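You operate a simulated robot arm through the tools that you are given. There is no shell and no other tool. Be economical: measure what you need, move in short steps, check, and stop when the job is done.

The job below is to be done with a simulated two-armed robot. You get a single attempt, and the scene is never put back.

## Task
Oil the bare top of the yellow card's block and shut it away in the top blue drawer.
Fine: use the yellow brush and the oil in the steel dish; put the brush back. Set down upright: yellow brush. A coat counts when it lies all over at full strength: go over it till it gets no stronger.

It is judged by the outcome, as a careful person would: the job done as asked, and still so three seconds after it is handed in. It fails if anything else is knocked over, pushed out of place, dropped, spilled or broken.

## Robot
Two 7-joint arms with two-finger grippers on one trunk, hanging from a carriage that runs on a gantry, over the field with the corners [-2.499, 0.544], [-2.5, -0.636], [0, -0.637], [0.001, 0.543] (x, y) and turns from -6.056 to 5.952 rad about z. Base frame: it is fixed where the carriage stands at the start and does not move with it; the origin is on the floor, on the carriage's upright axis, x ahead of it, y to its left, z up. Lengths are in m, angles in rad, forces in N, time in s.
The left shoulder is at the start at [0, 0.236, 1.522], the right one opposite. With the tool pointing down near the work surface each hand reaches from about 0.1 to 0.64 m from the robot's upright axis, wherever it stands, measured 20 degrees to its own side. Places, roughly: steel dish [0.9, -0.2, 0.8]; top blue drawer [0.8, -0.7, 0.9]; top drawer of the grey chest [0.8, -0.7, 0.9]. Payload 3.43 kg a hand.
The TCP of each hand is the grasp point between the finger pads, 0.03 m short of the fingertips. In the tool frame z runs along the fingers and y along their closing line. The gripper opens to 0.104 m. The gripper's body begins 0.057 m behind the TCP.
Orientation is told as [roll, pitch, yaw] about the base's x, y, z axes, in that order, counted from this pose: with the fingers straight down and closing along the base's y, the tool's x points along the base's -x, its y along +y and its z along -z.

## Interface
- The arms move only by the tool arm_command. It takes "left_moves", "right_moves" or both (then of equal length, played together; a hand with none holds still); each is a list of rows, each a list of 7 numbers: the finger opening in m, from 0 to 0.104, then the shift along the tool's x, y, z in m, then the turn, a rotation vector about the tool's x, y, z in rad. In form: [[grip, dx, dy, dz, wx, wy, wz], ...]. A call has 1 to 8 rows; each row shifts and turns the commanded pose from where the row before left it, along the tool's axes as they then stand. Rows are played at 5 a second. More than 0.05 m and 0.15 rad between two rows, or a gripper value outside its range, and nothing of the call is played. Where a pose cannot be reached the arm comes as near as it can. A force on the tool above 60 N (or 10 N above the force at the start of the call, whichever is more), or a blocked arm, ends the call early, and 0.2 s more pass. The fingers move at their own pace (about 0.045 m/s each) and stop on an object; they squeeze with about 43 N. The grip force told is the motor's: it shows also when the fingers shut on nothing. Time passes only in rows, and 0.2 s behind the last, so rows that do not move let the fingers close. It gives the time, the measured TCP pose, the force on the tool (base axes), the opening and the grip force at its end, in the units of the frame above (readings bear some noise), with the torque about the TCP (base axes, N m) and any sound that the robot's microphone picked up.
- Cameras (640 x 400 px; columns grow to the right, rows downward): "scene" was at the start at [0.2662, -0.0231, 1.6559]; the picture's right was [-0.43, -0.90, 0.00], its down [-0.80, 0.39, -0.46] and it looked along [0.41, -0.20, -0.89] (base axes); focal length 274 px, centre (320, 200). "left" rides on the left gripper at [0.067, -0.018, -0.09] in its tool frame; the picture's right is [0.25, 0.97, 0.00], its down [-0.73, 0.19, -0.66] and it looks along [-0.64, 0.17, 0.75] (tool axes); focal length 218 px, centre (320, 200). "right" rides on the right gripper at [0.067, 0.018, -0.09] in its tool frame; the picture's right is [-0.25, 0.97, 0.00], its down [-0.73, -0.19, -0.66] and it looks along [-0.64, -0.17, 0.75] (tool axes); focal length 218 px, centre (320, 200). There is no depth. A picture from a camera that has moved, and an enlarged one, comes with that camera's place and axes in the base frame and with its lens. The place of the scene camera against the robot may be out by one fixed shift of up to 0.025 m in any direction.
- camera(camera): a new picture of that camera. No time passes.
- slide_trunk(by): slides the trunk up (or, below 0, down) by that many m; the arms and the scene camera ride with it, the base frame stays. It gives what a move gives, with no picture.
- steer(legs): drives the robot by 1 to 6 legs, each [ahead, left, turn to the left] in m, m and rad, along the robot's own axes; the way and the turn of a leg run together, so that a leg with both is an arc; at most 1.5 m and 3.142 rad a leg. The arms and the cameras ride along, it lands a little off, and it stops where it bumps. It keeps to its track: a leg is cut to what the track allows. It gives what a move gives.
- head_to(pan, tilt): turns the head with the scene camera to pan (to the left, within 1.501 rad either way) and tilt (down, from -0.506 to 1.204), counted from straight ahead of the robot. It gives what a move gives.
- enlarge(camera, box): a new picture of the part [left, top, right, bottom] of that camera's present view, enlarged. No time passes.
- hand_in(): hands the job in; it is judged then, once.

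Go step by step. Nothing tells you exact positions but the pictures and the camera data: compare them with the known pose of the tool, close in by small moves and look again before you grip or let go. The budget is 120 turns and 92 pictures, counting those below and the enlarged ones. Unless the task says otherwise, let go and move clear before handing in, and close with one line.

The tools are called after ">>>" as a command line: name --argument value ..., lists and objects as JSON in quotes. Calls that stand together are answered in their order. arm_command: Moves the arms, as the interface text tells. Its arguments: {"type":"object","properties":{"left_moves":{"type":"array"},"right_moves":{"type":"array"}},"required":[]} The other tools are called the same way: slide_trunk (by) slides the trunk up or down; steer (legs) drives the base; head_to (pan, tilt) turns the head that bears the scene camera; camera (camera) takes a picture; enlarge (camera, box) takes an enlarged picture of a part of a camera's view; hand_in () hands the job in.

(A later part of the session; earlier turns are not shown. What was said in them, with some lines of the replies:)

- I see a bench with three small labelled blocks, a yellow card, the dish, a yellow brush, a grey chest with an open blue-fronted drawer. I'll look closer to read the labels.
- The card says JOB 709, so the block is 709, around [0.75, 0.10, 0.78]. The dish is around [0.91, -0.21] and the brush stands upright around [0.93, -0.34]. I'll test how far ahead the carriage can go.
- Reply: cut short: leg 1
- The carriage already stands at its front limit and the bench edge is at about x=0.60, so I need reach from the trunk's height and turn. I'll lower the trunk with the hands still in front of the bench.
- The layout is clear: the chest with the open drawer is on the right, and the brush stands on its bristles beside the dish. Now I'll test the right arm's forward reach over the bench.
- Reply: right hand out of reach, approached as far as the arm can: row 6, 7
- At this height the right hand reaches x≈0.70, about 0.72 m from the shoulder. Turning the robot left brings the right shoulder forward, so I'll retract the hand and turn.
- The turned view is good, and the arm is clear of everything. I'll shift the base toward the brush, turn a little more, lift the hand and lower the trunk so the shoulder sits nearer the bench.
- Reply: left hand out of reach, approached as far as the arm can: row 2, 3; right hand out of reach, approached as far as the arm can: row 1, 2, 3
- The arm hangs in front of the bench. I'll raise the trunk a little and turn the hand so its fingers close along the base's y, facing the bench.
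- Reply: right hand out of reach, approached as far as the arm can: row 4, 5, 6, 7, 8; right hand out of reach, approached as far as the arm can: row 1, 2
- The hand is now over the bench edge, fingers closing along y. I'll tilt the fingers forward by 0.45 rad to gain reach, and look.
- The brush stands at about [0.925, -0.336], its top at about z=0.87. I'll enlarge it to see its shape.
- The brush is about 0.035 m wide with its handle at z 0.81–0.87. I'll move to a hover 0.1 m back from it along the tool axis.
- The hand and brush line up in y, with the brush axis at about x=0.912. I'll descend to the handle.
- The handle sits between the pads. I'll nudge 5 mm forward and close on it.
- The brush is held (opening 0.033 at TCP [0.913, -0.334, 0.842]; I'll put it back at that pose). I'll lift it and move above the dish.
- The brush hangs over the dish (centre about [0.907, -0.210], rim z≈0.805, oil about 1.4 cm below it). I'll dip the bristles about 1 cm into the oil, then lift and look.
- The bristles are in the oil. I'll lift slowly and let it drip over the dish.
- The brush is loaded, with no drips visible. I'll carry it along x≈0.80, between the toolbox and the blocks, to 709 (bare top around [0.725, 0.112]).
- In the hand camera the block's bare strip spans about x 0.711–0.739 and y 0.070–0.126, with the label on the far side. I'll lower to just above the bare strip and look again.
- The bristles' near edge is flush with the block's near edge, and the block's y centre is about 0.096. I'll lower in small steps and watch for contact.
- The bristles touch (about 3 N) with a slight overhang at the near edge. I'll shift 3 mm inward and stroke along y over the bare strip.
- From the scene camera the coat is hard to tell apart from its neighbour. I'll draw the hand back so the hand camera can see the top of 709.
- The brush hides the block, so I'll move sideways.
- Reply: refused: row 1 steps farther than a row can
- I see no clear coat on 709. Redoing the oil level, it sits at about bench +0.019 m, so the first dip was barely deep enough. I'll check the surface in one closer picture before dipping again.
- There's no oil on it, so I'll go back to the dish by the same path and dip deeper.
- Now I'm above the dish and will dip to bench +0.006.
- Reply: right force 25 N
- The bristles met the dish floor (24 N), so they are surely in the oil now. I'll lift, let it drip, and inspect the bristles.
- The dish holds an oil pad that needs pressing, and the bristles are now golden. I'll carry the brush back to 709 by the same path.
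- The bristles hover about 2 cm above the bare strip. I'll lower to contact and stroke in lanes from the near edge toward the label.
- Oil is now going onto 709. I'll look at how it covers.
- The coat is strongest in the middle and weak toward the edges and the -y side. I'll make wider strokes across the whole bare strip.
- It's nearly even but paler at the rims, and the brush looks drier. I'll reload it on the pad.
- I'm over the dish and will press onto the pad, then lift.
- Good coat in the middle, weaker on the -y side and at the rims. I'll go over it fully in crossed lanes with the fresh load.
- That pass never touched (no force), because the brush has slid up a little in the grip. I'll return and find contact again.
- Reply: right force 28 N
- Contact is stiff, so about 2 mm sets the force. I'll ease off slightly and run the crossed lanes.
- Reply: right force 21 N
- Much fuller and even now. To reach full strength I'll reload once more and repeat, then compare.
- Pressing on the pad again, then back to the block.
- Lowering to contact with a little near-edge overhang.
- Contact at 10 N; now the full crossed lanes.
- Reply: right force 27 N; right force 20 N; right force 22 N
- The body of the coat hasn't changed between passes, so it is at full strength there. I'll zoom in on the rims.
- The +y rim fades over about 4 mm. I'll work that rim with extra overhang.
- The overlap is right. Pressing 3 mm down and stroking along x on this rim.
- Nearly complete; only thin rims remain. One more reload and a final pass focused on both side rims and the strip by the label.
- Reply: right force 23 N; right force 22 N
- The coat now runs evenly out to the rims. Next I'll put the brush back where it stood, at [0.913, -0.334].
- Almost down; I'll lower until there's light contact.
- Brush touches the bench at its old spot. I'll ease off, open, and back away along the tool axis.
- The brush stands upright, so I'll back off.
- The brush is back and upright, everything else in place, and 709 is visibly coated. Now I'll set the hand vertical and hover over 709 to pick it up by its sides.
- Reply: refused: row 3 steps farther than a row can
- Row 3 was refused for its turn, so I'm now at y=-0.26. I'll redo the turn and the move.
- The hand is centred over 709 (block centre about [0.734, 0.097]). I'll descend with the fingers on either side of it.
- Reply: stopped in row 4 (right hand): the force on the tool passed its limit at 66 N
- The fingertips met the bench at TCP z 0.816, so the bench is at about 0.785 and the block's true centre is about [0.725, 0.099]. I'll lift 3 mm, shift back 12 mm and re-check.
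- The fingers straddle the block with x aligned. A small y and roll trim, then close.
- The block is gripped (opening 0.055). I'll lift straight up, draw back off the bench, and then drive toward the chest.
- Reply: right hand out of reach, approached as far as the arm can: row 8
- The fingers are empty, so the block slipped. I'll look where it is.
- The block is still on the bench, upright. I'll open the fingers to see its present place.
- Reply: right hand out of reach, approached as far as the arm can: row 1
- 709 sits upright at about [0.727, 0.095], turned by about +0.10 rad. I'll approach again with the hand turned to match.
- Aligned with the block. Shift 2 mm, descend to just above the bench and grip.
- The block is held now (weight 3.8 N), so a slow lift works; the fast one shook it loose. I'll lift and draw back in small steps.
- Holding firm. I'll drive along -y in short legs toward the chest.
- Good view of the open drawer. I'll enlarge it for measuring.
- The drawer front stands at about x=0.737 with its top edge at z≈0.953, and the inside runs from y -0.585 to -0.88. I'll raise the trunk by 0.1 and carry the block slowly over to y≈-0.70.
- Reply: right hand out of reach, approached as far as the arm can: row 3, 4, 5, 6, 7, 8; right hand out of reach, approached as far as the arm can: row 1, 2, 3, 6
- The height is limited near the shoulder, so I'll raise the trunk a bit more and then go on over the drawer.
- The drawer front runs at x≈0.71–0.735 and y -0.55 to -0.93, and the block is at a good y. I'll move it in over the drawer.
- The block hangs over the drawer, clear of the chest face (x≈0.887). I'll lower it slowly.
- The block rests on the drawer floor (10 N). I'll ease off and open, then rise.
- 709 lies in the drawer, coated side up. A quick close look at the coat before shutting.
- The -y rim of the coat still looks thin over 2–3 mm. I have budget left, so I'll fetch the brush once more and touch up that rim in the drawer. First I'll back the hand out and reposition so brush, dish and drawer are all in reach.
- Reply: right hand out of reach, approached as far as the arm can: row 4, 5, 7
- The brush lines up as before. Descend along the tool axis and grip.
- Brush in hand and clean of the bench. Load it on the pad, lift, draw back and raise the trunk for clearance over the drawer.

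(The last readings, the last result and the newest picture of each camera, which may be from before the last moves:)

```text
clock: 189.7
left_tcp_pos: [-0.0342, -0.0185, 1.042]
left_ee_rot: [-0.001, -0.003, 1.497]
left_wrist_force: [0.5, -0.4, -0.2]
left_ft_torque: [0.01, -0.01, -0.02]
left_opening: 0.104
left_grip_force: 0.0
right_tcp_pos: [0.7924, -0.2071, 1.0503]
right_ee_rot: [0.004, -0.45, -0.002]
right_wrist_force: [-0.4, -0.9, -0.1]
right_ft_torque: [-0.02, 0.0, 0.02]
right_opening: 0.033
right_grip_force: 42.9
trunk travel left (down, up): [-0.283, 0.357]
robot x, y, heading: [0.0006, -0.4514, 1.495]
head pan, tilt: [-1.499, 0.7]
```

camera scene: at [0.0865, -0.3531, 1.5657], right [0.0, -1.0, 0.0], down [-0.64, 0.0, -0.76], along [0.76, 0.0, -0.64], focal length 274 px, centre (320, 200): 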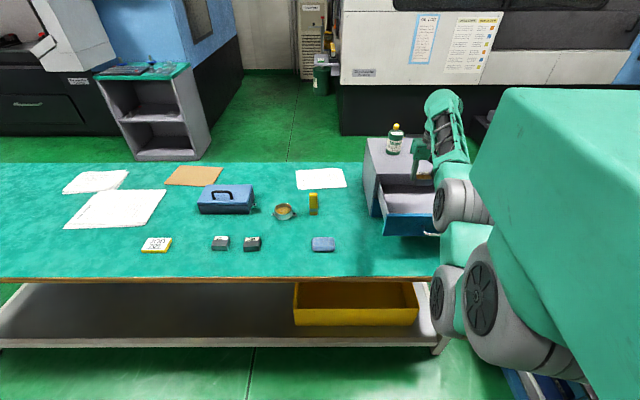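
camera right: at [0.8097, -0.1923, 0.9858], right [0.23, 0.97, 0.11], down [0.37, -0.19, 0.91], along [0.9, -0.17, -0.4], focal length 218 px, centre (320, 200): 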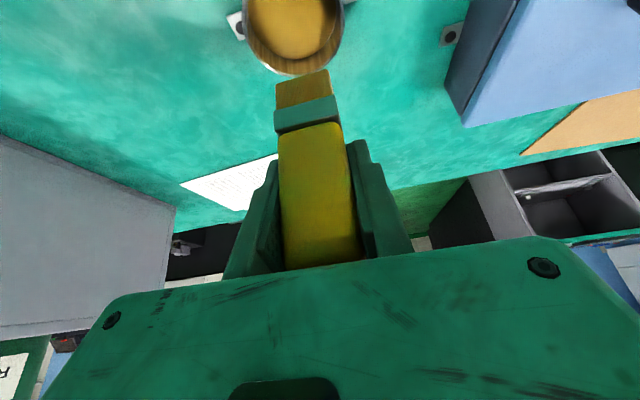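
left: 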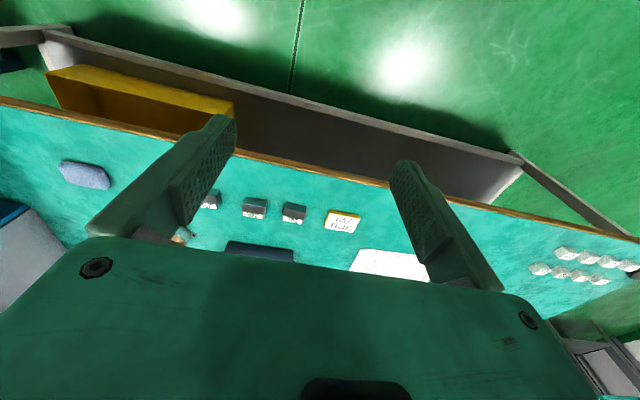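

>>> arm_command --right_moves '[[0, 0, -0.048, 0, 0, 0, 0], [0, 0, -0.048, 0, 0, 0, 0], [0, 0, -0.048, 0, 0, 0, 0], [0, 0, -0.048, 0, 0, 0, 0], [0, 0, -0.048, 0, 0, 0, 0], [0, 0, -0.048, 0, 0, 0, 0], [0, 0, -0.048, 0, 0, 0, 0], [0, 0, -0.048, 0, 0, 0, 0]]'

>>> arm_command --right_moves '[[0, 0, -0.048, 0, 0, 0, 0], [0, 0, -0.048, 0, 0, 0, 0], [0, -0.018, -0.03, 0.0088, 0, 0, 0], [0, 0, 0, 0, 0, 0, 0]]'

>>> camera --camera "right"

```text
clock: 191.5
left_tcp_pos: [-0.0355, -0.0182, 1.0419]
left_ee_rot: [-0.001, -0.002, 1.497]
left_wrist_force: [0.2, 0.6, 0.9]
left_ft_torque: [-0.01, 0.0, 0.0]
left_opening: 0.1042
left_grip_force: 0.0
right_tcp_pos: [0.7921, -0.5909, 1.0502]
right_ee_rot: [0.005, -0.45, -0.001]
right_wrist_force: [0.9, -0.4, 0.5]
right_ft_torque: [0.04, -0.01, 0.02]
right_opening: 0.0331
right_grip_force: 43.4
trunk travel left (down, up): [-0.283, 0.357]
robot x, y, heading: [-0.0035, -0.4461, 1.497]
head pan, tilt: [-1.499, 0.7]
```

```text
clock: 192.5
left_tcp_pos: [-0.0355, -0.0179, 1.0435]
left_ee_rot: [0.001, -0.005, 1.499]
left_wrist_force: [0.7, -0.6, 0.3]
left_ft_torque: [-0.02, 0.02, 0.0]
left_opening: 0.104
left_grip_force: 0.1
right_tcp_pos: [0.8295, -0.657, 1.047]
right_ee_rot: [0.005, -0.45, -0.002]
right_wrist_force: [-0.6, 0.0, -1.3]
right_ft_torque: [0.0, -0.02, -0.01]
right_opening: 0.0332
right_grip_force: 42.8
right hand out of reach, approached as far as the arm can: row 2, 3
trunk travel left (down, up): [-0.283, 0.357]
robot x, y, heading: [-0.0025, -0.4471, 1.493]
head pan, tilt: [-1.499, 0.7]
```

```text
10 pictures are left
camera right: at [0.731, -0.6395, 1.0982], right [0.23, 0.97, 0.11], down [0.37, -0.19, 0.91], along [0.9, -0.17, -0.4], focal length 218 px, centre (320, 200)
```

right: 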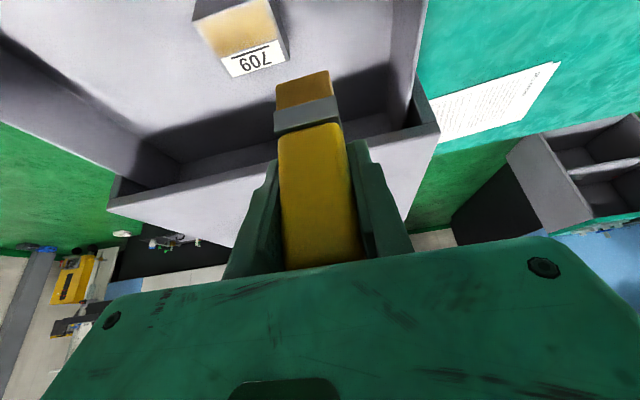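

From here the -y rim is visibly bare, so this touch-up is worthwhile. The arm is at its side limit, so I'll shift the base 0.08 toward -y.

>>> steer --legs '[[-0.08, -0.005, 0]]'

>>> arm_command --right_moves '[[0, 0, 0, 0, 0, 0, 0]]'

```text
clock: 193.5
left_tcp_pos: [-0.0346, -0.0973, 1.0414]
left_ee_rot: [-0.001, -0.001, 1.494]
left_wrist_force: [-1.4, -1.1, 0.3]
left_ft_torque: [-0.01, 0.03, 0.03]
left_opening: 0.1037
left_grip_force: 0.0
right_tcp_pos: [0.8291, -0.7376, 1.0474]
right_ee_rot: [0.003, -0.45, -0.003]
right_wrist_force: [-1.2, -0.4, -0.9]
right_ft_torque: [0.01, -0.01, -0.01]
right_opening: 0.0329
right_grip_force: 43.1
trunk travel left (down, up): [-0.283, 0.357]
robot x, y, heading: [-0.0014, -0.5324, 1.496]
head pan, tilt: [-1.499, 0.7]
```

```text
clock: 193.9
left_tcp_pos: [-0.0346, -0.0957, 1.042]
left_ee_rot: [0.0, -0.004, 1.496]
left_wrist_force: [0.9, 0.2, -0.8]
left_ft_torque: [-0.01, 0.0, 0.03]
left_opening: 0.1042
left_grip_force: 0.1
right_tcp_pos: [0.8302, -0.7375, 1.0477]
right_ee_rot: [0.003, -0.449, -0.003]
right_wrist_force: [0.3, -0.4, -0.1]
right_ft_torque: [0.0, 0.02, -0.02]
right_opening: 0.0333
right_grip_force: 43.1
trunk travel left (down, up): [-0.283, 0.357]
robot x, y, heading: [0.0009, -0.525, 1.496]
head pan, tilt: [-1.499, 0.7]
```

>>> arm_command --right_moves '[[0, 0.0142, 0.01, 0.0224, 0, 0, 0], [0, 0.0142, 0.0105, 0.0224, 0, 0, 0], [0, 0, 0, 0, 0, 0, 0]]'

>>> enlarge --camera "right" --box '[220, 10, 380, 110]'

```text
clock: 194.7
left_tcp_pos: [-0.0353, -0.0962, 1.0429]
left_ee_rot: [0.0, -0.004, 1.497]
left_wrist_force: [-0.9, 0.1, -0.2]
left_ft_torque: [0.04, 0.01, -0.01]
left_opening: 0.104
left_grip_force: 0.1
right_tcp_pos: [0.8239, -0.716, 0.9961]
right_ee_rot: [0.003, -0.45, -0.003]
right_wrist_force: [0.3, 0.4, -0.3]
right_ft_torque: [-0.02, 0.0, -0.01]
right_opening: 0.0329
right_grip_force: 42.4
trunk travel left (down, up): [-0.283, 0.357]
robot x, y, heading: [0.0016, -0.5319, 1.497]
head pan, tilt: [-1.499, 0.7]
```

```text
4.00 times, centred on (300, 60) of right
camera zoom: at [0.7248, -0.6987, 1.0462], right [0.23, 0.97, 0.11], down [0.37, -0.19, 0.91], along [0.9, -0.17, -0.4], focal length 873 px, centre (400, 760)
```

zoom: 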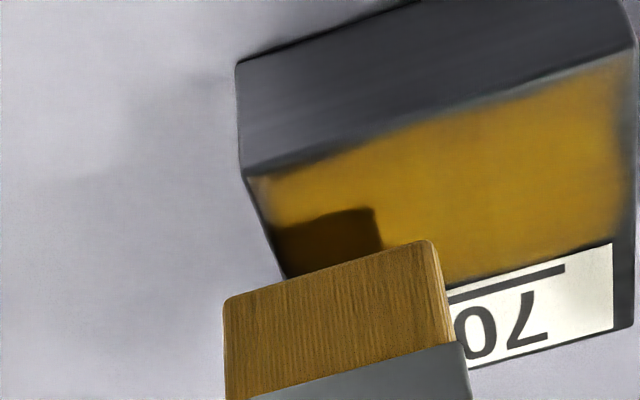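

Rims are thin by 2–3 mm on the near and left sides. I'll shift 7 mm toward the near edge and lower to contact.

>>> arm_command --right_moves '[[0, 0.0103, -0.002, 0.0052, 0, 0, 0], [0, 0.0009, 0, 0.0018, 0, 0, 0], [0, 0.0006, 0, 0.0013, 0, 0, 0], [0, 0, 0, 0, 0, 0, 0]]'

```text
clock: 195.7
left_tcp_pos: [-0.0342, -0.0961, 1.0432]
left_ee_rot: [-0.002, -0.004, 1.495]
left_wrist_force: [0.2, -0.3, -0.1]
left_ft_torque: [-0.04, -0.01, -0.01]
left_opening: 0.1037
left_grip_force: 0.0
right_tcp_pos: [0.8173, -0.7189, 0.9846]
right_ee_rot: [0.002, -0.454, -0.002]
right_wrist_force: [-2.4, 1.7, 9.7]
right_ft_torque: [0.11, 0.2, -0.02]
right_opening: 0.0331
right_grip_force: 43.1
trunk travel left (down, up): [-0.283, 0.357]
robot x, y, heading: [0.0019, -0.53, 1.495]
head pan, tilt: [-1.499, 0.7]
```

Contact 10 N. Gentle strokes over the left rim, then the near edge, the right rim and back.

>>> arm_command --right_moves '[[0, -0.0045, 0, 0.0022, 0, 0, 0], [0, -0.0045, 0, 0.0022, 0, 0, 0], [0, -0.0045, 0, 0.0022, 0, 0, 0], [0, 0, 0.006, 0, 0, 0, 0], [0, 0.0045, 0, -0.0022, 0, 0, 0], [0, 0.0045, 0, -0.0022, 0, 0, 0], [0, 0.0045, 0, -0.0022, 0, 0, 0], [0, 0, -0.006, 0, 0, 0, 0]]'

>>> arm_command --right_moves '[[0, 0.0018, 0.009, -0.0009, 0, 0, 0], [0, 0, 0.009, 0, 0, 0, 0], [0, 0, 0.009, 0, 0, 0, 0], [0, 0, 0.009, 0, 0, 0, 0], [0, 0, 0.009, 0, 0, 0, 0], [0, -0.0054, 0, 0.0026, 0, 0, 0], [0, -0.0054, 0, 0.0026, 0, 0, 0], [0, -0.0054, 0, 0.0026, 0, 0, 0]]'

>>> arm_command --right_moves '[[0, 0, -0.009, 0, 0, 0, 0], [0, 0, -0.009, 0, 0, 0, 0], [0, 0, -0.009, 0, 0, 0, 0], [0, 0, -0.009, 0, 0, 0, 0], [0, 0, -0.009, 0, 0, 0, 0], [0, 0.0063, 0, -0.0031, 0, 0, 0], [0, 0.0063, 0, -0.0031, 0, 0, 0], [0, 0.0045, 0, -0.0022, 0, 0, 0]]'

>>> arm_command --right_moves '[[0, 0, 0.01, 0, 0, 0, 0], [0, 0, 0.01, 0, 0, 0, 0], [0, -0.0045, 0, 0.0022, 0, 0, 0], [0, 0, -0.01, 0, 0, 0, 0], [0, 0, -0.01, 0, 0, 0, 0], [0, -0.0109, 0, -0.0225, 0, 0, 0], [0, -0.0175, 0, -0.036, 0, 0, 0], [0, 0.02, 0.03, -0.01, 0, 0, 0]]'

>>> arm_command --right_moves '[[0, 0.03, 0.035, -0.015, 0, 0, 0], [0, 0, 0.03, 0, 0, 0, 0], [0, 0, 0, 0, 0, 0, 0]]'

>>> camera --camera "right"

```text
clock: 197.5
left_tcp_pos: [-0.0332, -0.0945, 1.0433]
left_ee_rot: [-0.002, -0.003, 1.498]
left_wrist_force: [0.3, 0.0, 0.0]
left_ft_torque: [0.0, -0.01, 0.02]
left_opening: 0.1043
left_grip_force: 0.2
right_tcp_pos: [0.8187, -0.7158, 0.9847]
right_ee_rot: [0.006, -0.454, 0.0]
right_wrist_force: [0.1, 6.4, 17.9]
right_ft_torque: [0.36, 0.17, -0.03]
right_opening: 0.033
right_grip_force: 42.8
trunk travel left (down, up): [-0.283, 0.357]
robot x, y, heading: [-0.0037, -0.5287, 1.495]
head pan, tilt: [-1.499, 0.7]
```

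```text
clock: 199.3
left_tcp_pos: [-0.0329, -0.0967, 1.0417]
left_ee_rot: [-0.001, -0.002, 1.495]
left_wrist_force: [0.4, -0.4, 1.0]
left_ft_torque: [0.01, 0.01, 0.03]
left_opening: 0.1043
left_grip_force: 0.0
right_tcp_pos: [0.8345, -0.6757, 0.9845]
right_ee_rot: [0.001, -0.452, -0.002]
right_wrist_force: [0.4, -5.7, 17.5]
right_ft_torque: [-0.42, 0.12, 0.03]
right_opening: 0.0332
right_grip_force: 42.9
trunk travel left (down, up): [-0.283, 0.357]
robot x, y, heading: [-0.0014, -0.5293, 1.499]
head pan, tilt: [-1.499, 0.7]
```

```text
clock: 201.1
left_tcp_pos: [-0.032, -0.0964, 1.0421]
left_ee_rot: [-0.001, -0.004, 1.496]
left_wrist_force: [-0.2, 0.7, -0.7]
left_ft_torque: [-0.03, -0.02, -0.02]
left_opening: 0.104
left_grip_force: 0.1
right_tcp_pos: [0.8155, -0.7182, 0.9848]
right_ee_rot: [0.003, -0.452, -0.002]
right_wrist_force: [0.1, 4.0, 17.6]
right_ft_torque: [0.26, 0.13, 0.01]
right_opening: 0.0331
right_grip_force: 42.9
trunk travel left (down, up): [-0.283, 0.357]
robot x, y, heading: [0.0013, -0.527, 1.493]
head pan, tilt: [-1.499, 0.7]
```

```text
clock: 202.9
left_tcp_pos: [-0.0371, -0.0958, 1.0436]
left_ee_rot: [0.001, -0.002, 1.497]
left_wrist_force: [-0.9, -0.6, 0.9]
left_ft_torque: [-0.02, -0.01, -0.02]
left_opening: 0.104
left_grip_force: 0.2
right_tcp_pos: [0.7929, -0.6869, 1.0476]
right_ee_rot: [0.005, -0.446, -0.004]
right_wrist_force: [-0.2, 0.6, -1.1]
right_ft_torque: [-0.05, -0.06, 0.0]
right_opening: 0.0332
right_grip_force: 42.6
trunk travel left (down, up): [-0.283, 0.357]
robot x, y, heading: [-0.0015, -0.5245, 1.497]
head pan, tilt: [-1.499, 0.7]
```

```text
clock: 203.7
left_tcp_pos: [-0.0362, -0.0962, 1.0433]
left_ee_rot: [-0.001, -0.004, 1.494]
left_wrist_force: [-0.1, -0.1, 0.2]
left_ft_torque: [0.02, 0.01, 0.0]
left_opening: 0.1039
left_grip_force: 0.1
right_tcp_pos: [0.7602, -0.6223, 1.0478]
right_ee_rot: [0.004, -0.448, -0.003]
right_wrist_force: [-0.2, 0.0, -1.2]
right_ft_torque: [-0.04, -0.01, -0.01]
right_opening: 0.0328
right_grip_force: 42.6
trunk travel left (down, up): [-0.283, 0.357]
robot x, y, heading: [-0.0008, -0.528, 1.496]
head pan, tilt: [-1.499, 0.7]
```

```text
8 pictures are left
camera right: at [0.6623, -0.6052, 1.099], right [0.23, 0.97, 0.11], down [0.37, -0.19, 0.91], along [0.9, -0.17, -0.4], focal length 218 px, centre (320, 200)
```

right: 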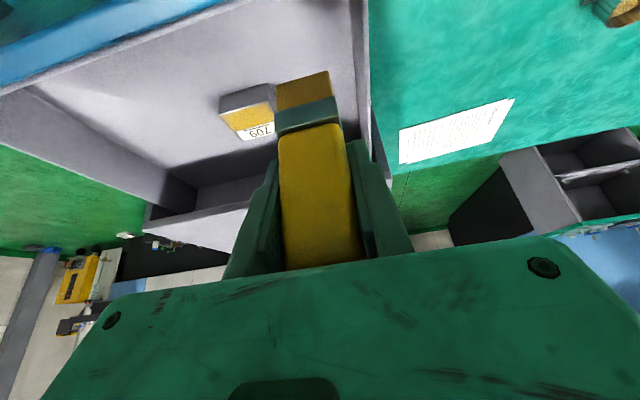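

The coat now reaches the rims. I'll take the brush back to its place: out of the drawer, base back, trunk down.

>>> arm_command --right_moves '[[0, 0, 0.045, 0, 0, 0, 0], [0, 0, 0.045, 0, 0, 0, 0], [0, 0, 0.045, 0, 0, 0, 0], [0, 0, 0.045, 0, 0, 0, 0], [0, 0, 0.045, 0, 0, 0, 0], [0, 0, 0, 0, 0, 0, 0]]'

>>> steer --legs '[[0.08, 0, 0]]'

>>> slide_trunk --by -0.11

```text
clock: 205.1
left_tcp_pos: [-0.0351, -0.0967, 1.0427]
left_ee_rot: [0.001, -0.004, 1.496]
left_wrist_force: [-0.3, -0.2, 0.0]
left_ft_torque: [-0.01, 0.0, -0.02]
left_opening: 0.1041
left_grip_force: 0.1
right_tcp_pos: [0.7621, -0.398, 1.0504]
right_ee_rot: [0.002, -0.449, -0.003]
right_wrist_force: [1.2, -0.7, -0.6]
right_ft_torque: [0.0, 0.0, -0.02]
right_opening: 0.033
right_grip_force: 43.2
trunk travel left (down, up): [-0.283, 0.357]
robot x, y, heading: [0.0, -0.5302, 1.498]
head pan, tilt: [-1.499, 0.7]
```

```text
clock: 206.2
left_tcp_pos: [-0.033, -0.0159, 1.043]
left_ee_rot: [-0.001, -0.004, 1.496]
left_wrist_force: [-0.7, 0.1, 0.8]
left_ft_torque: [0.0, 0.01, 0.0]
left_opening: 0.104
left_grip_force: 0.1
right_tcp_pos: [0.7636, -0.3156, 1.0503]
right_ee_rot: [0.004, -0.449, -0.003]
right_wrist_force: [-0.5, -0.2, -0.7]
right_ft_torque: [0.01, -0.01, 0.01]
right_opening: 0.033
right_grip_force: 43.1
trunk travel left (down, up): [-0.283, 0.357]
robot x, y, heading: [0.0025, -0.4476, 1.494]
head pan, tilt: [-1.499, 0.7]
```

```text
clock: 207.6
left_tcp_pos: [-0.0355, -0.0162, 0.9327]
left_ee_rot: [-0.002, -0.004, 1.496]
left_wrist_force: [0.5, -0.5, -1.0]
left_ft_torque: [0.01, -0.01, -0.01]
left_opening: 0.104
left_grip_force: 0.1
right_tcp_pos: [0.7641, -0.3169, 0.9408]
right_ee_rot: [0.003, -0.45, -0.001]
right_wrist_force: [0.8, 0.2, 0.2]
right_ft_torque: [0.01, -0.02, -0.01]
right_opening: 0.0332
right_grip_force: 42.8
trunk travel left (down, up): [-0.173, 0.467]
robot x, y, heading: [-0.004, -0.4501, 1.497]
head pan, tilt: [-1.499, 0.7]
```

>>> arm_command --right_moves '[[0, -0.0332, -0.0042, 0.0161, 0, 0, 0], [0, -0.0332, -0.0042, 0.0161, 0, 0, 0], [0, -0.0332, -0.0042, 0.0161, 0, 0, 0], [0, -0.0332, -0.0042, 0.0161, 0, 0, 0], [0, 0.0134, 0, 0.0276, 0, 0, 0], [0, 0.0134, 0, 0.0276, 0, 0, 0], [0, 0.0127, 0, 0.0261, 0, 0, 0], [0, 0, 0, 0, 0, 0, 0]]'

>>> arm_command --right_moves '[[0, 0.0011, 0, 0.0023, 0, 0, 0], [0, 0, 0, 0, 0, 0, 0]]'

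```text
clock: 209.4
left_tcp_pos: [-0.0331, -0.0164, 0.9328]
left_ee_rot: [0.0, -0.004, 1.496]
left_wrist_force: [0.5, -0.2, 0.6]
left_ft_torque: [-0.01, 0.03, 0.01]
left_opening: 0.1036
left_grip_force: 0.1
right_tcp_pos: [0.9112, -0.335, 0.85]
right_ee_rot: [0.004, -0.451, -0.001]
right_wrist_force: [0.0, 0.0, 0.2]
right_ft_torque: [0.01, 0.03, 0.0]
right_opening: 0.0333
right_grip_force: 42.6
trunk travel left (down, up): [-0.173, 0.467]
robot x, y, heading: [-0.0018, -0.4449, 1.496]
head pan, tilt: [-1.499, 0.7]
```

```text
clock: 210.0
left_tcp_pos: [-0.033, -0.0164, 0.9324]
left_ee_rot: [0.0, -0.003, 1.495]
left_wrist_force: [-0.1, 0.3, -0.3]
left_ft_torque: [0.0, 0.01, -0.01]
left_opening: 0.104
left_grip_force: 0.1
right_tcp_pos: [0.9106, -0.3335, 0.8479]
right_ee_rot: [0.004, -0.451, -0.001]
right_wrist_force: [0.0, -0.1, 0.0]
right_ft_torque: [0.02, 0.0, 0.02]
right_opening: 0.0328
right_grip_force: 43.2
trunk travel left (down, up): [-0.173, 0.467]
robot x, y, heading: [0.0033, -0.447, 1.494]
head pan, tilt: [-1.499, 0.7]
```

>>> arm_command --right_moves '[[0, 0.0009, 0, 0.0018, 0, 0, 0], [0, 0.0007, 0, 0.0014, 0, 0, 0], [0, 0, 0, 0, 0, 0, 0]]'

>>> arm_command --right_moves '[[0, 0.0004, 0, 0.0008, 0, 0, 0], [0, 0, 0, 0, 0, 0, 0]]'

```text
clock: 210.8
left_tcp_pos: [-0.0345, -0.0164, 0.9328]
left_ee_rot: [0.001, -0.003, 1.496]
left_wrist_force: [-0.7, 0.5, 0.2]
left_ft_torque: [-0.06, 0.01, 0.0]
left_opening: 0.1039
left_grip_force: 0.1
right_tcp_pos: [0.9121, -0.3342, 0.8433]
right_ee_rot: [0.002, -0.45, -0.001]
right_wrist_force: [-0.7, 0.1, 0.1]
right_ft_torque: [0.0, 0.05, 0.01]
right_opening: 0.033
right_grip_force: 43.4
trunk travel left (down, up): [-0.173, 0.467]
robot x, y, heading: [-0.0008, -0.4474, 1.495]
head pan, tilt: [-1.499, 0.7]
```

```text
clock: 211.4
left_tcp_pos: [-0.0335, -0.0162, 0.9315]
left_ee_rot: [0.0, -0.001, 1.495]
left_wrist_force: [0.0, 0.1, 0.2]
left_ft_torque: [-0.01, 0.02, -0.03]
left_opening: 0.1039
left_grip_force: 0.1
right_tcp_pos: [0.9112, -0.3339, 0.8433]
right_ee_rot: [0.004, -0.451, -0.002]
right_wrist_force: [-0.5, -0.6, 0.3]
right_ft_torque: [0.0, 0.03, -0.05]
right_opening: 0.0333
right_grip_force: 42.8
trunk travel left (down, up): [-0.173, 0.467]
robot x, y, heading: [0.0014, -0.4514, 1.497]
head pan, tilt: [-1.499, 0.7]
```

Not quite in contact yet. I'll lower another 1.5 mm.

>>> arm_command --right_moves '[[0, 0.0004, 0, 0.0008, 0, 0, 0], [0, 0.0003, 0, 0.0007, 0, 0, 0], [0, 0, 0, 0, 0, 0, 0]]'

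```text
clock: 212.2
left_tcp_pos: [-0.033, -0.0171, 0.9325]
left_ee_rot: [-0.001, -0.003, 1.496]
left_wrist_force: [-0.6, 0.1, 0.9]
left_ft_torque: [0.02, 0.02, -0.02]
left_opening: 0.1041
left_grip_force: 0.0
right_tcp_pos: [0.9119, -0.3344, 0.8422]
right_ee_rot: [0.004, -0.454, -0.002]
right_wrist_force: [-3.0, -1.3, 7.4]
right_ft_torque: [-0.1, 0.18, -0.01]
right_opening: 0.0333
right_grip_force: 43.0
trunk travel left (down, up): [-0.173, 0.467]
robot x, y, heading: [0.002, -0.4488, 1.496]
head pan, tilt: [-1.499, 0.7]
```

Contact at 7 N. Release and back away along the tool axis.

>>> arm_command --right_moves '[[0, -0.0003, 0, -0.0007, 0, 0, 0], [0.05, 0, 0, 0, 0, 0, 0], [0.07, 0, 0, 0, 0, 0, 0], [0.082, 0, 0, 0, 0, 0, 0], [0.082, 0, 0, 0, 0, 0, 0], [0.082, 0, 0, -0.03, 0, 0, 0], [0.082, 0, 0, -0.04, 0, 0, 0], [0.082, 0, 0, -0.04, 0, 0, 0]]'

>>> arm_command --right_moves '[[0.082, 0.04, 0, -0.02, 0, 0, 0], [0.082, 0.04, 0, -0.02, 0, 0, 0], [0.082, 0.04, 0, -0.02, 0, 0, 0], [0.06, 0.04, 0, -0.02, 0, 0, 0], [0.03, 0, 0, 0, 0, 0, 0], [0.0, 0, 0, 0, 0, 0, 0], [0.0, 0, 0, 0, 0, 0, 0]]'

>>> camera --camera "scene"

```text
clock: 214.0
left_tcp_pos: [-0.0327, -0.0168, 0.9321]
left_ee_rot: [0.0, -0.004, 1.496]
left_wrist_force: [-0.9, -0.9, 0.0]
left_ft_torque: [-0.01, -0.01, -0.02]
left_opening: 0.1039
left_grip_force: 0.2
right_tcp_pos: [0.863, -0.333, 0.9406]
right_ee_rot: [0.002, -0.446, -0.002]
right_wrist_force: [0.5, -1.3, -0.4]
right_ft_torque: [0.04, 0.01, -0.02]
right_opening: 0.0818
right_grip_force: 0.2
trunk travel left (down, up): [-0.173, 0.467]
robot x, y, heading: [-0.0034, -0.4443, 1.497]
head pan, tilt: [-1.499, 0.7]
```

```text
clock: 215.6
left_tcp_pos: [-0.0335, -0.0176, 0.9318]
left_ee_rot: [-0.002, -0.003, 1.496]
left_wrist_force: [-0.4, 0.2, 0.2]
left_ft_torque: [-0.03, -0.03, 0.05]
left_opening: 0.1043
left_grip_force: 0.1
right_tcp_pos: [0.6856, -0.3336, 0.9444]
right_ee_rot: [0.004, -0.452, -0.002]
right_wrist_force: [0.9, -0.8, 0.3]
right_ft_torque: [-0.03, 0.01, -0.01]
right_opening: 0.0
right_grip_force: 4.9
trunk travel left (down, up): [-0.173, 0.467]
robot x, y, heading: [0.0017, -0.4483, 1.493]
head pan, tilt: [-1.499, 0.7]
```

```text
7 pictures are left
camera scene: at [0.1095, -0.2447, 1.4257], right [0.0, -1.0, 0.0], down [-0.64, 0.0, -0.77], along [0.77, 0.0, -0.64], focal length 274 px, centre (320, 200)
```

scene: 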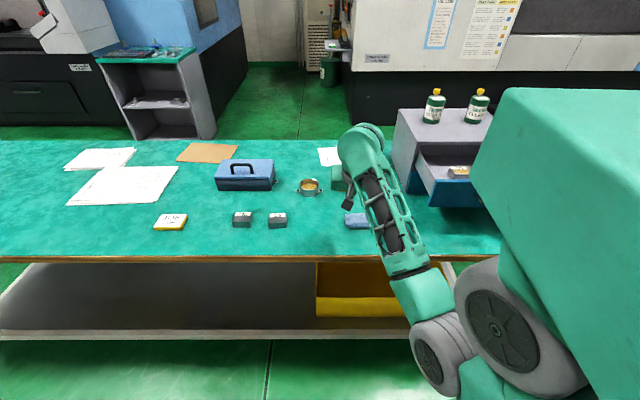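

Brush stands back in place (hidden behind the arm; I'll verify later). Next is closing the drawer: fingers shut, tilted more forward, positioned in front of the drawer's face.

>>> arm_command --right_moves '[[0, 0.036, 0, -0.0175, 0, 0, 0], [0, 0.036, 0, -0.0175, 0, 0, 0], [0, 0, 0, 0, 0, -0.15, 0], [0, 0, 0, 0, 0, -0.15, 0], [0, 0, 0, 0, 0, -0.15, 0]]'

>>> steer --legs '[[-0.1, 0, 0]]'

>>> slide_trunk --by 0.04

>>> camera --camera "scene"

```text
clock: 216.8
left_tcp_pos: [-0.0349, -0.0161, 0.9327]
left_ee_rot: [-0.001, -0.003, 1.495]
left_wrist_force: [-0.5, 0.0, -0.1]
left_ft_torque: [-0.02, 0.0, -0.04]
left_opening: 0.1041
left_grip_force: 0.1
right_tcp_pos: [0.6038, -0.3344, 0.9443]
right_ee_rot: [0.004, -0.903, -0.005]
right_wrist_force: [-1.3, -0.3, -0.3]
right_ft_torque: [-0.01, -0.01, 0.01]
right_opening: 0.0
right_grip_force: 34.5
trunk travel left (down, up): [-0.173, 0.467]
robot x, y, heading: [0.001, -0.452, 1.499]
head pan, tilt: [-1.499, 0.7]
```

```text
clock: 217.9
left_tcp_pos: [-0.041, -0.1162, 0.9337]
left_ee_rot: [0.0, -0.003, 1.496]
left_wrist_force: [0.2, -0.3, -0.9]
left_ft_torque: [0.04, 0.0, -0.01]
left_opening: 0.1042
left_grip_force: 0.0
right_tcp_pos: [0.5963, -0.4339, 0.9441]
right_ee_rot: [0.004, -0.897, -0.004]
right_wrist_force: [0.1, -0.1, 0.4]
right_ft_torque: [0.02, 0.02, 0.02]
right_opening: 0.0
right_grip_force: 34.6
trunk travel left (down, up): [-0.173, 0.467]
robot x, y, heading: [-0.0059, -0.5447, 1.5]
head pan, tilt: [-1.499, 0.7]
```

```text
clock: 218.8
left_tcp_pos: [-0.0419, -0.1161, 0.9729]
left_ee_rot: [-0.001, -0.004, 1.495]
left_wrist_force: [0.1, 0.3, 0.0]
left_ft_torque: [-0.02, 0.04, 0.0]
left_opening: 0.104
left_grip_force: 0.1
right_tcp_pos: [0.5959, -0.4328, 0.9823]
right_ee_rot: [0.004, -0.9, -0.007]
right_wrist_force: [0.1, 0.6, 0.2]
right_ft_torque: [-0.02, 0.03, 0.01]
right_opening: 0.0
right_grip_force: 34.4
trunk travel left (down, up): [-0.213, 0.427]
robot x, y, heading: [-0.0068, -0.5458, 1.497]
head pan, tilt: [-1.499, 0.7]
```

```text
6 pictures are left
camera scene: at [0.1019, -0.344, 1.4657], right [0.0, -1.0, 0.0], down [-0.64, 0.0, -0.76], along [0.76, 0.0, -0.64], focal length 274 px, centre (320, 200)
```

scene: 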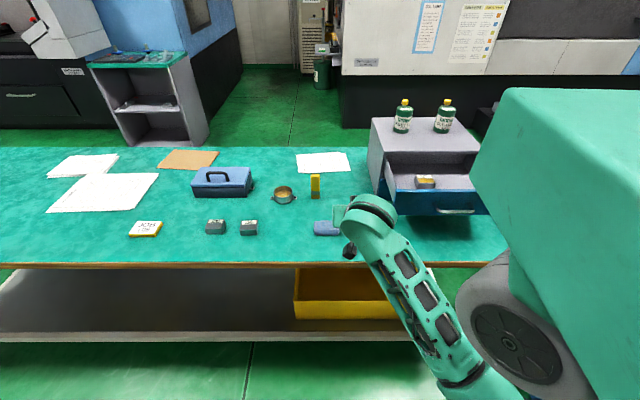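

The brush is upright in its place and the block is visible in the drawer. I'll move the fist in front of the drawer's middle.

>>> arm_command --right_moves '[[0, 0, -0.044, 0, 0, 0, 0], [0, 0, -0.044, 0, 0, 0, 0], [0, 0, -0.044, 0, 0, 0, 0], [0, 0, -0.044, 0, 0, 0, 0], [0, 0, -0.044, 0, 0, 0, 0], [0, 0, -0.044, 0, 0, 0, 0], [0, 0, -0.04, 0, 0, 0, 0], [0, 0, 0, 0, 0, 0, 0]]'

>>> camera --camera "right"

```text
clock: 220.6
left_tcp_pos: [-0.041, -0.1153, 0.9722]
left_ee_rot: [0.0, -0.003, 1.496]
left_wrist_force: [0.4, 0.3, 0.3]
left_ft_torque: [-0.01, 0.04, 0.01]
left_opening: 0.1039
left_grip_force: 0.0
right_tcp_pos: [0.6216, -0.6518, 0.9828]
right_ee_rot: [0.002, -0.9, -0.004]
right_wrist_force: [-0.6, 0.6, 0.5]
right_ft_torque: [0.01, 0.02, 0.0]
right_opening: 0.0002
right_grip_force: 35.1
right hand out of reach, approached as far as the arm can: row 5, 6, 7
trunk travel left (down, up): [-0.213, 0.427]
robot x, y, heading: [-0.0042, -0.5486, 1.494]
head pan, tilt: [-1.499, 0.7]
```

```text
5 pictures are left
camera right: at [0.5101, -0.6332, 0.9861], right [0.16, 0.97, 0.2], down [-0.06, -0.19, 0.98], along [0.99, -0.17, 0.03], focal length 218 px, centre (320, 200)
```

right: 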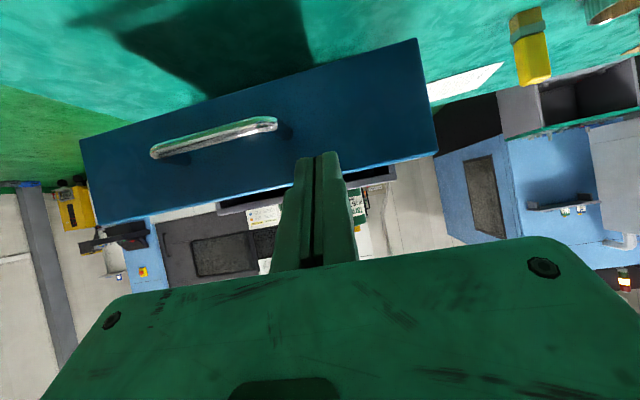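

The drawer's face: x≈0.69, z 0.887–0.977, y -0.568 to -0.895, handle in the middle at z≈0.93. I'll shift the base to push at mid-width just above the handle, slowly.

>>> steer --legs '[[-0.08, 0, 0]]'

>>> arm_command --right_moves '[[0, -0.0124, 0, 0.0157, 0, 0, 0], [0, -0.0124, 0, 0.0157, 0, 0, 0], [0, -0.0093, 0, 0.0117, 0, 0, 0], [0, -0.0093, 0, 0.0117, 0, 0, 0], [0, -0.0093, 0, 0.0117, 0, 0, 0], [0, -0.0093, 0, 0.0117, 0, 0, 0]]'

>>> camera --camera "right"

```text
clock: 221.6
left_tcp_pos: [-0.0471, -0.1954, 0.9725]
left_ee_rot: [0.001, -0.004, 1.497]
left_wrist_force: [-0.4, -0.2, -0.3]
left_ft_torque: [0.01, 0.03, 0.0]
left_opening: 0.1041
left_grip_force: 0.1
right_tcp_pos: [0.616, -0.7307, 0.9837]
right_ee_rot: [0.0, -0.899, -0.003]
right_wrist_force: [0.7, -0.3, 0.6]
right_ft_torque: [0.02, 0.03, 0.01]
right_opening: 0.0001
right_grip_force: 35.1
trunk travel left (down, up): [-0.213, 0.427]
robot x, y, heading: [-0.0125, -0.6269, 1.494]
head pan, tilt: [-1.499, 0.7]
```

```text
clock: 223.0
left_tcp_pos: [-0.0471, -0.1953, 0.9726]
left_ee_rot: [0.0, -0.003, 1.499]
left_wrist_force: [0.2, -0.9, -0.9]
left_ft_torque: [0.0, 0.03, 0.01]
left_opening: 0.104
left_grip_force: 0.2
right_tcp_pos: [0.716, -0.7293, 0.9835]
right_ee_rot: [0.004, -0.9, -0.003]
right_wrist_force: [0.2, -0.5, -0.2]
right_ft_torque: [-0.01, 0.01, -0.01]
right_opening: 0.0
right_grip_force: 34.7
trunk travel left (down, up): [-0.213, 0.427]
robot x, y, heading: [-0.0106, -0.6306, 1.494]
head pan, tilt: [-1.499, 0.7]
```

```text
4 pictures are left
camera right: at [0.6043, -0.7125, 0.9861], right [0.16, 0.97, 0.2], down [-0.06, -0.19, 0.98], along [0.99, -0.17, 0.03], focal length 218 px, centre (320, 200)
```

right: 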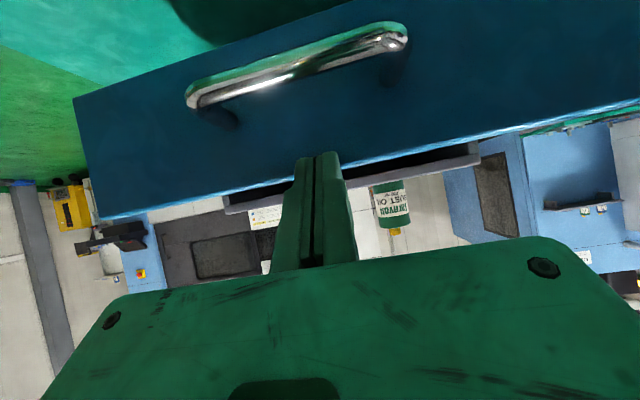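

No resisting force yet, and the tip is near the panel's top edge. I'll back 1 cm, lower 8 mm, and push on slowly.

>>> arm_command --right_moves '[[0, 0.0125, 0, -0.0028, 0, 0, 0], [0, -0.0124, 0, 0.0157, 0, 0, 0], [0, -0.0124, 0, 0.0157, 0, 0, 0], [0, -0.0124, 0, 0.0157, 0, 0, 0], [0, -0.0124, 0, 0.0157, 0, 0, 0], [0, -0.0124, 0, 0.0157, 0, 0, 0]]'

>>> camera --camera "right"

```text
clock: 224.4
left_tcp_pos: [-0.0472, -0.196, 0.9724]
left_ee_rot: [-0.002, -0.004, 1.496]
left_wrist_force: [0.2, 0.1, -0.7]
left_ft_torque: [-0.02, 0.01, 0.0]
left_opening: 0.1038
left_grip_force: 0.0
right_tcp_pos: [0.8075, -0.731, 0.9754]
right_ee_rot: [0.003, -0.9, -0.005]
right_wrist_force: [-0.9, 0.4, 0.8]
right_ft_torque: [0.02, 0.02, -0.03]
right_opening: 0.0001
right_grip_force: 34.5
trunk travel left (down, up): [-0.213, 0.427]
robot x, y, heading: [-0.0115, -0.6266, 1.495]
head pan, tilt: [-1.499, 0.7]
```

```text
3 pictures are left
camera right: at [0.6952, -0.7131, 0.9784], right [0.16, 0.97, 0.2], down [-0.06, -0.19, 0.98], along [0.99, -0.17, 0.03], focal length 218 px, centre (320, 200)
```

right: 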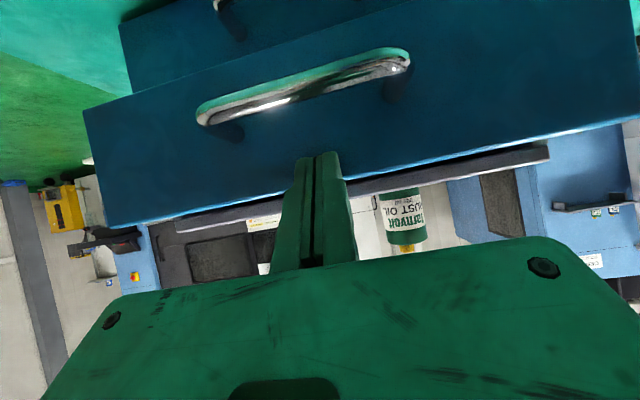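

The drawer is closing with the push. Continue gently until it stops.

>>> arm_command --right_moves '[[0, -0.0093, 0, 0.0117, 0, 0, 0], [0, -0.0093, 0, 0.0117, 0, 0, 0], [0, -0.0093, 0, 0.0117, 0, 0, 0], [0, -0.005, 0, 0.0063, 0, 0, 0], [0, -0.0031, 0, 0.0039, 0, 0, 0], [0, 0, 0, 0, 0, 0, 0]]'

```text
clock: 225.6
left_tcp_pos: [-0.0569, -0.1925, 0.9743]
left_ee_rot: [0.006, -0.004, 1.498]
left_wrist_force: [0.0, 0.7, 0.3]
left_ft_torque: [0.0, 0.01, 0.03]
left_opening: 0.1038
left_grip_force: 0.1
right_tcp_pos: [0.8523, -0.7312, 0.9751]
right_ee_rot: [-0.003, -0.897, 0.002]
right_wrist_force: [-42.3, 4.2, 5.6]
right_ft_torque: [0.14, 0.06, 0.1]
right_opening: 0.006
right_grip_force: 34.8
trunk travel left (down, up): [-0.213, 0.427]
robot x, y, heading: [-0.0155, -0.6249, 1.497]
head pan, tilt: [-1.499, 0.7]
stopped in row 5 (right hand): the force on the tool passed its limit at 68 N (the readings are from after the stop); the commanded pose is now the measured one
```

A firm stop (68 N) with the tip at x≈0.876: the drawer should be shut. Back off and look.

>>> arm_command --right_moves '[[0, 0.0124, 0, -0.0157, 0, 0, 0], [0, 0.025, 0, -0.031, 0, 0, 0], [0, 0.025, 0, -0.031, 0, 0, 0], [0, 0.025, 0, -0.031, 0, 0, 0], [0, 0.025, 0, -0.031, 0, 0, 0], [0, 0.025, 0, -0.031, 0, 0, 0]]'

>>> steer --legs '[[0.1, 0, 0]]'

>>> camera --camera "scene"

```text
clock: 227.0
left_tcp_pos: [-0.0491, -0.1942, 0.9732]
left_ee_rot: [0.001, -0.003, 1.498]
left_wrist_force: [-0.6, 0.1, -0.9]
left_ft_torque: [-0.01, 0.0, -0.03]
left_opening: 0.1039
left_grip_force: 0.1
right_tcp_pos: [0.6382, -0.7301, 0.9778]
right_ee_rot: [0.001, -0.904, -0.004]
right_wrist_force: [-0.1, 0.4, 0.4]
right_ft_torque: [0.0, -0.01, 0.01]
right_opening: 0.0
right_grip_force: 34.6
trunk travel left (down, up): [-0.213, 0.427]
robot x, y, heading: [-0.016, -0.6246, 1.493]
head pan, tilt: [-1.499, 0.7]
```

```text
clock: 228.2
left_tcp_pos: [-0.0409, -0.0947, 0.9733]
left_ee_rot: [-0.001, -0.004, 1.497]
left_wrist_force: [-0.3, 0.7, 0.2]
left_ft_torque: [-0.02, 0.03, -0.02]
left_opening: 0.1039
left_grip_force: 0.1
right_tcp_pos: [0.6476, -0.629, 0.9778]
right_ee_rot: [-0.001, -0.906, -0.002]
right_wrist_force: [0.1, 1.1, -0.1]
right_ft_torque: [-0.01, -0.02, -0.06]
right_opening: 0.0
right_grip_force: 34.9
trunk travel left (down, up): [-0.213, 0.427]
robot x, y, heading: [-0.0073, -0.5285, 1.498]
head pan, tilt: [-1.499, 0.7]
```

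```text
2 pictures are left
camera scene: at [0.1025, -0.3237, 1.4659], right [0.0, -1.0, 0.0], down [-0.64, 0.0, -0.77], along [0.77, 0.0, -0.64], focal length 274 px, centre (320, 200)
```

scene: 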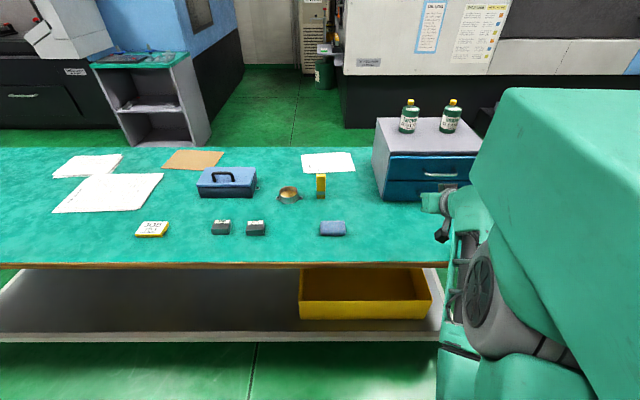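

The drawer looks shut, the bottles are standing and the brush is upright. One close check that it's flush.

>>> enlarge --camera "scene" --box '[290, 90, 490, 215]'

```text
3.20 times, centred on (390, 152) of scene
camera zoom: at [0.1025, -0.3237, 1.4659], right [0.0, -1.0, 0.0], down [-0.64, 0.0, -0.77], along [0.77, 0.0, -0.64], focal length 878 px, centre (96, 352)
```

zoom: 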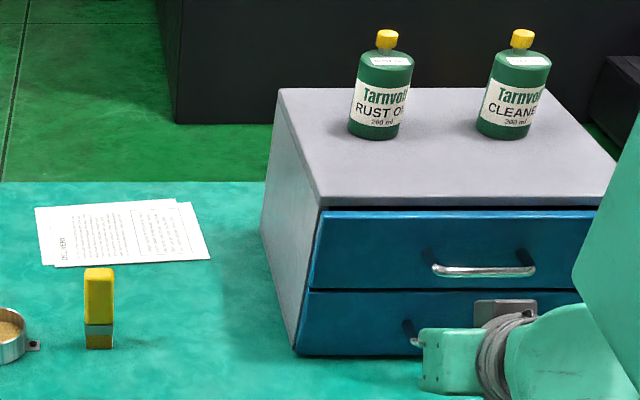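

The drawer is shut flush with the one below, and the bottles, brush and dish are undisturbed. I'll draw the hand clear and hand in.

>>> arm_command --right_moves '[[0.0, 0.02, 0.03, -0.025, 0, 0, 0], [0.0, 0, 0.04, 0, 0, 0, 0], [0.0, 0, 0.04, 0, 0, 0, 0], [0.0, 0, 0, 0, 0, 0, 0]]'

>>> hand_in

```text
clock: 229.2
left_tcp_pos: [-0.0396, -0.0952, 0.9734]
left_ee_rot: [-0.001, -0.006, 1.497]
left_wrist_force: [0.0, -0.1, 0.6]
left_ft_torque: [-0.02, 0.0, -0.03]
left_opening: 0.1042
left_grip_force: 0.0
right_tcp_pos: [0.6155, -0.5202, 0.9759]
right_ee_rot: [-0.001, -0.905, -0.003]
right_wrist_force: [1.2, -0.3, 0.2]
right_ft_torque: [-0.04, -0.03, 0.03]
right_opening: 0.0
right_grip_force: 34.4
trunk travel left (down, up): [-0.213, 0.427]
robot x, y, heading: [-0.0049, -0.5243, 1.496]
head pan, tilt: [-1.499, 0.7]
```

```text
The job is handed in.
```

Block 709's bare top is oiled and the block is shut in the top blue drawer, with the yellow brush back upright in its place; I checked the last touch-up of the rims only from a distance, and the block slipped from the grip once on the first lift but stayed upright on the bench.
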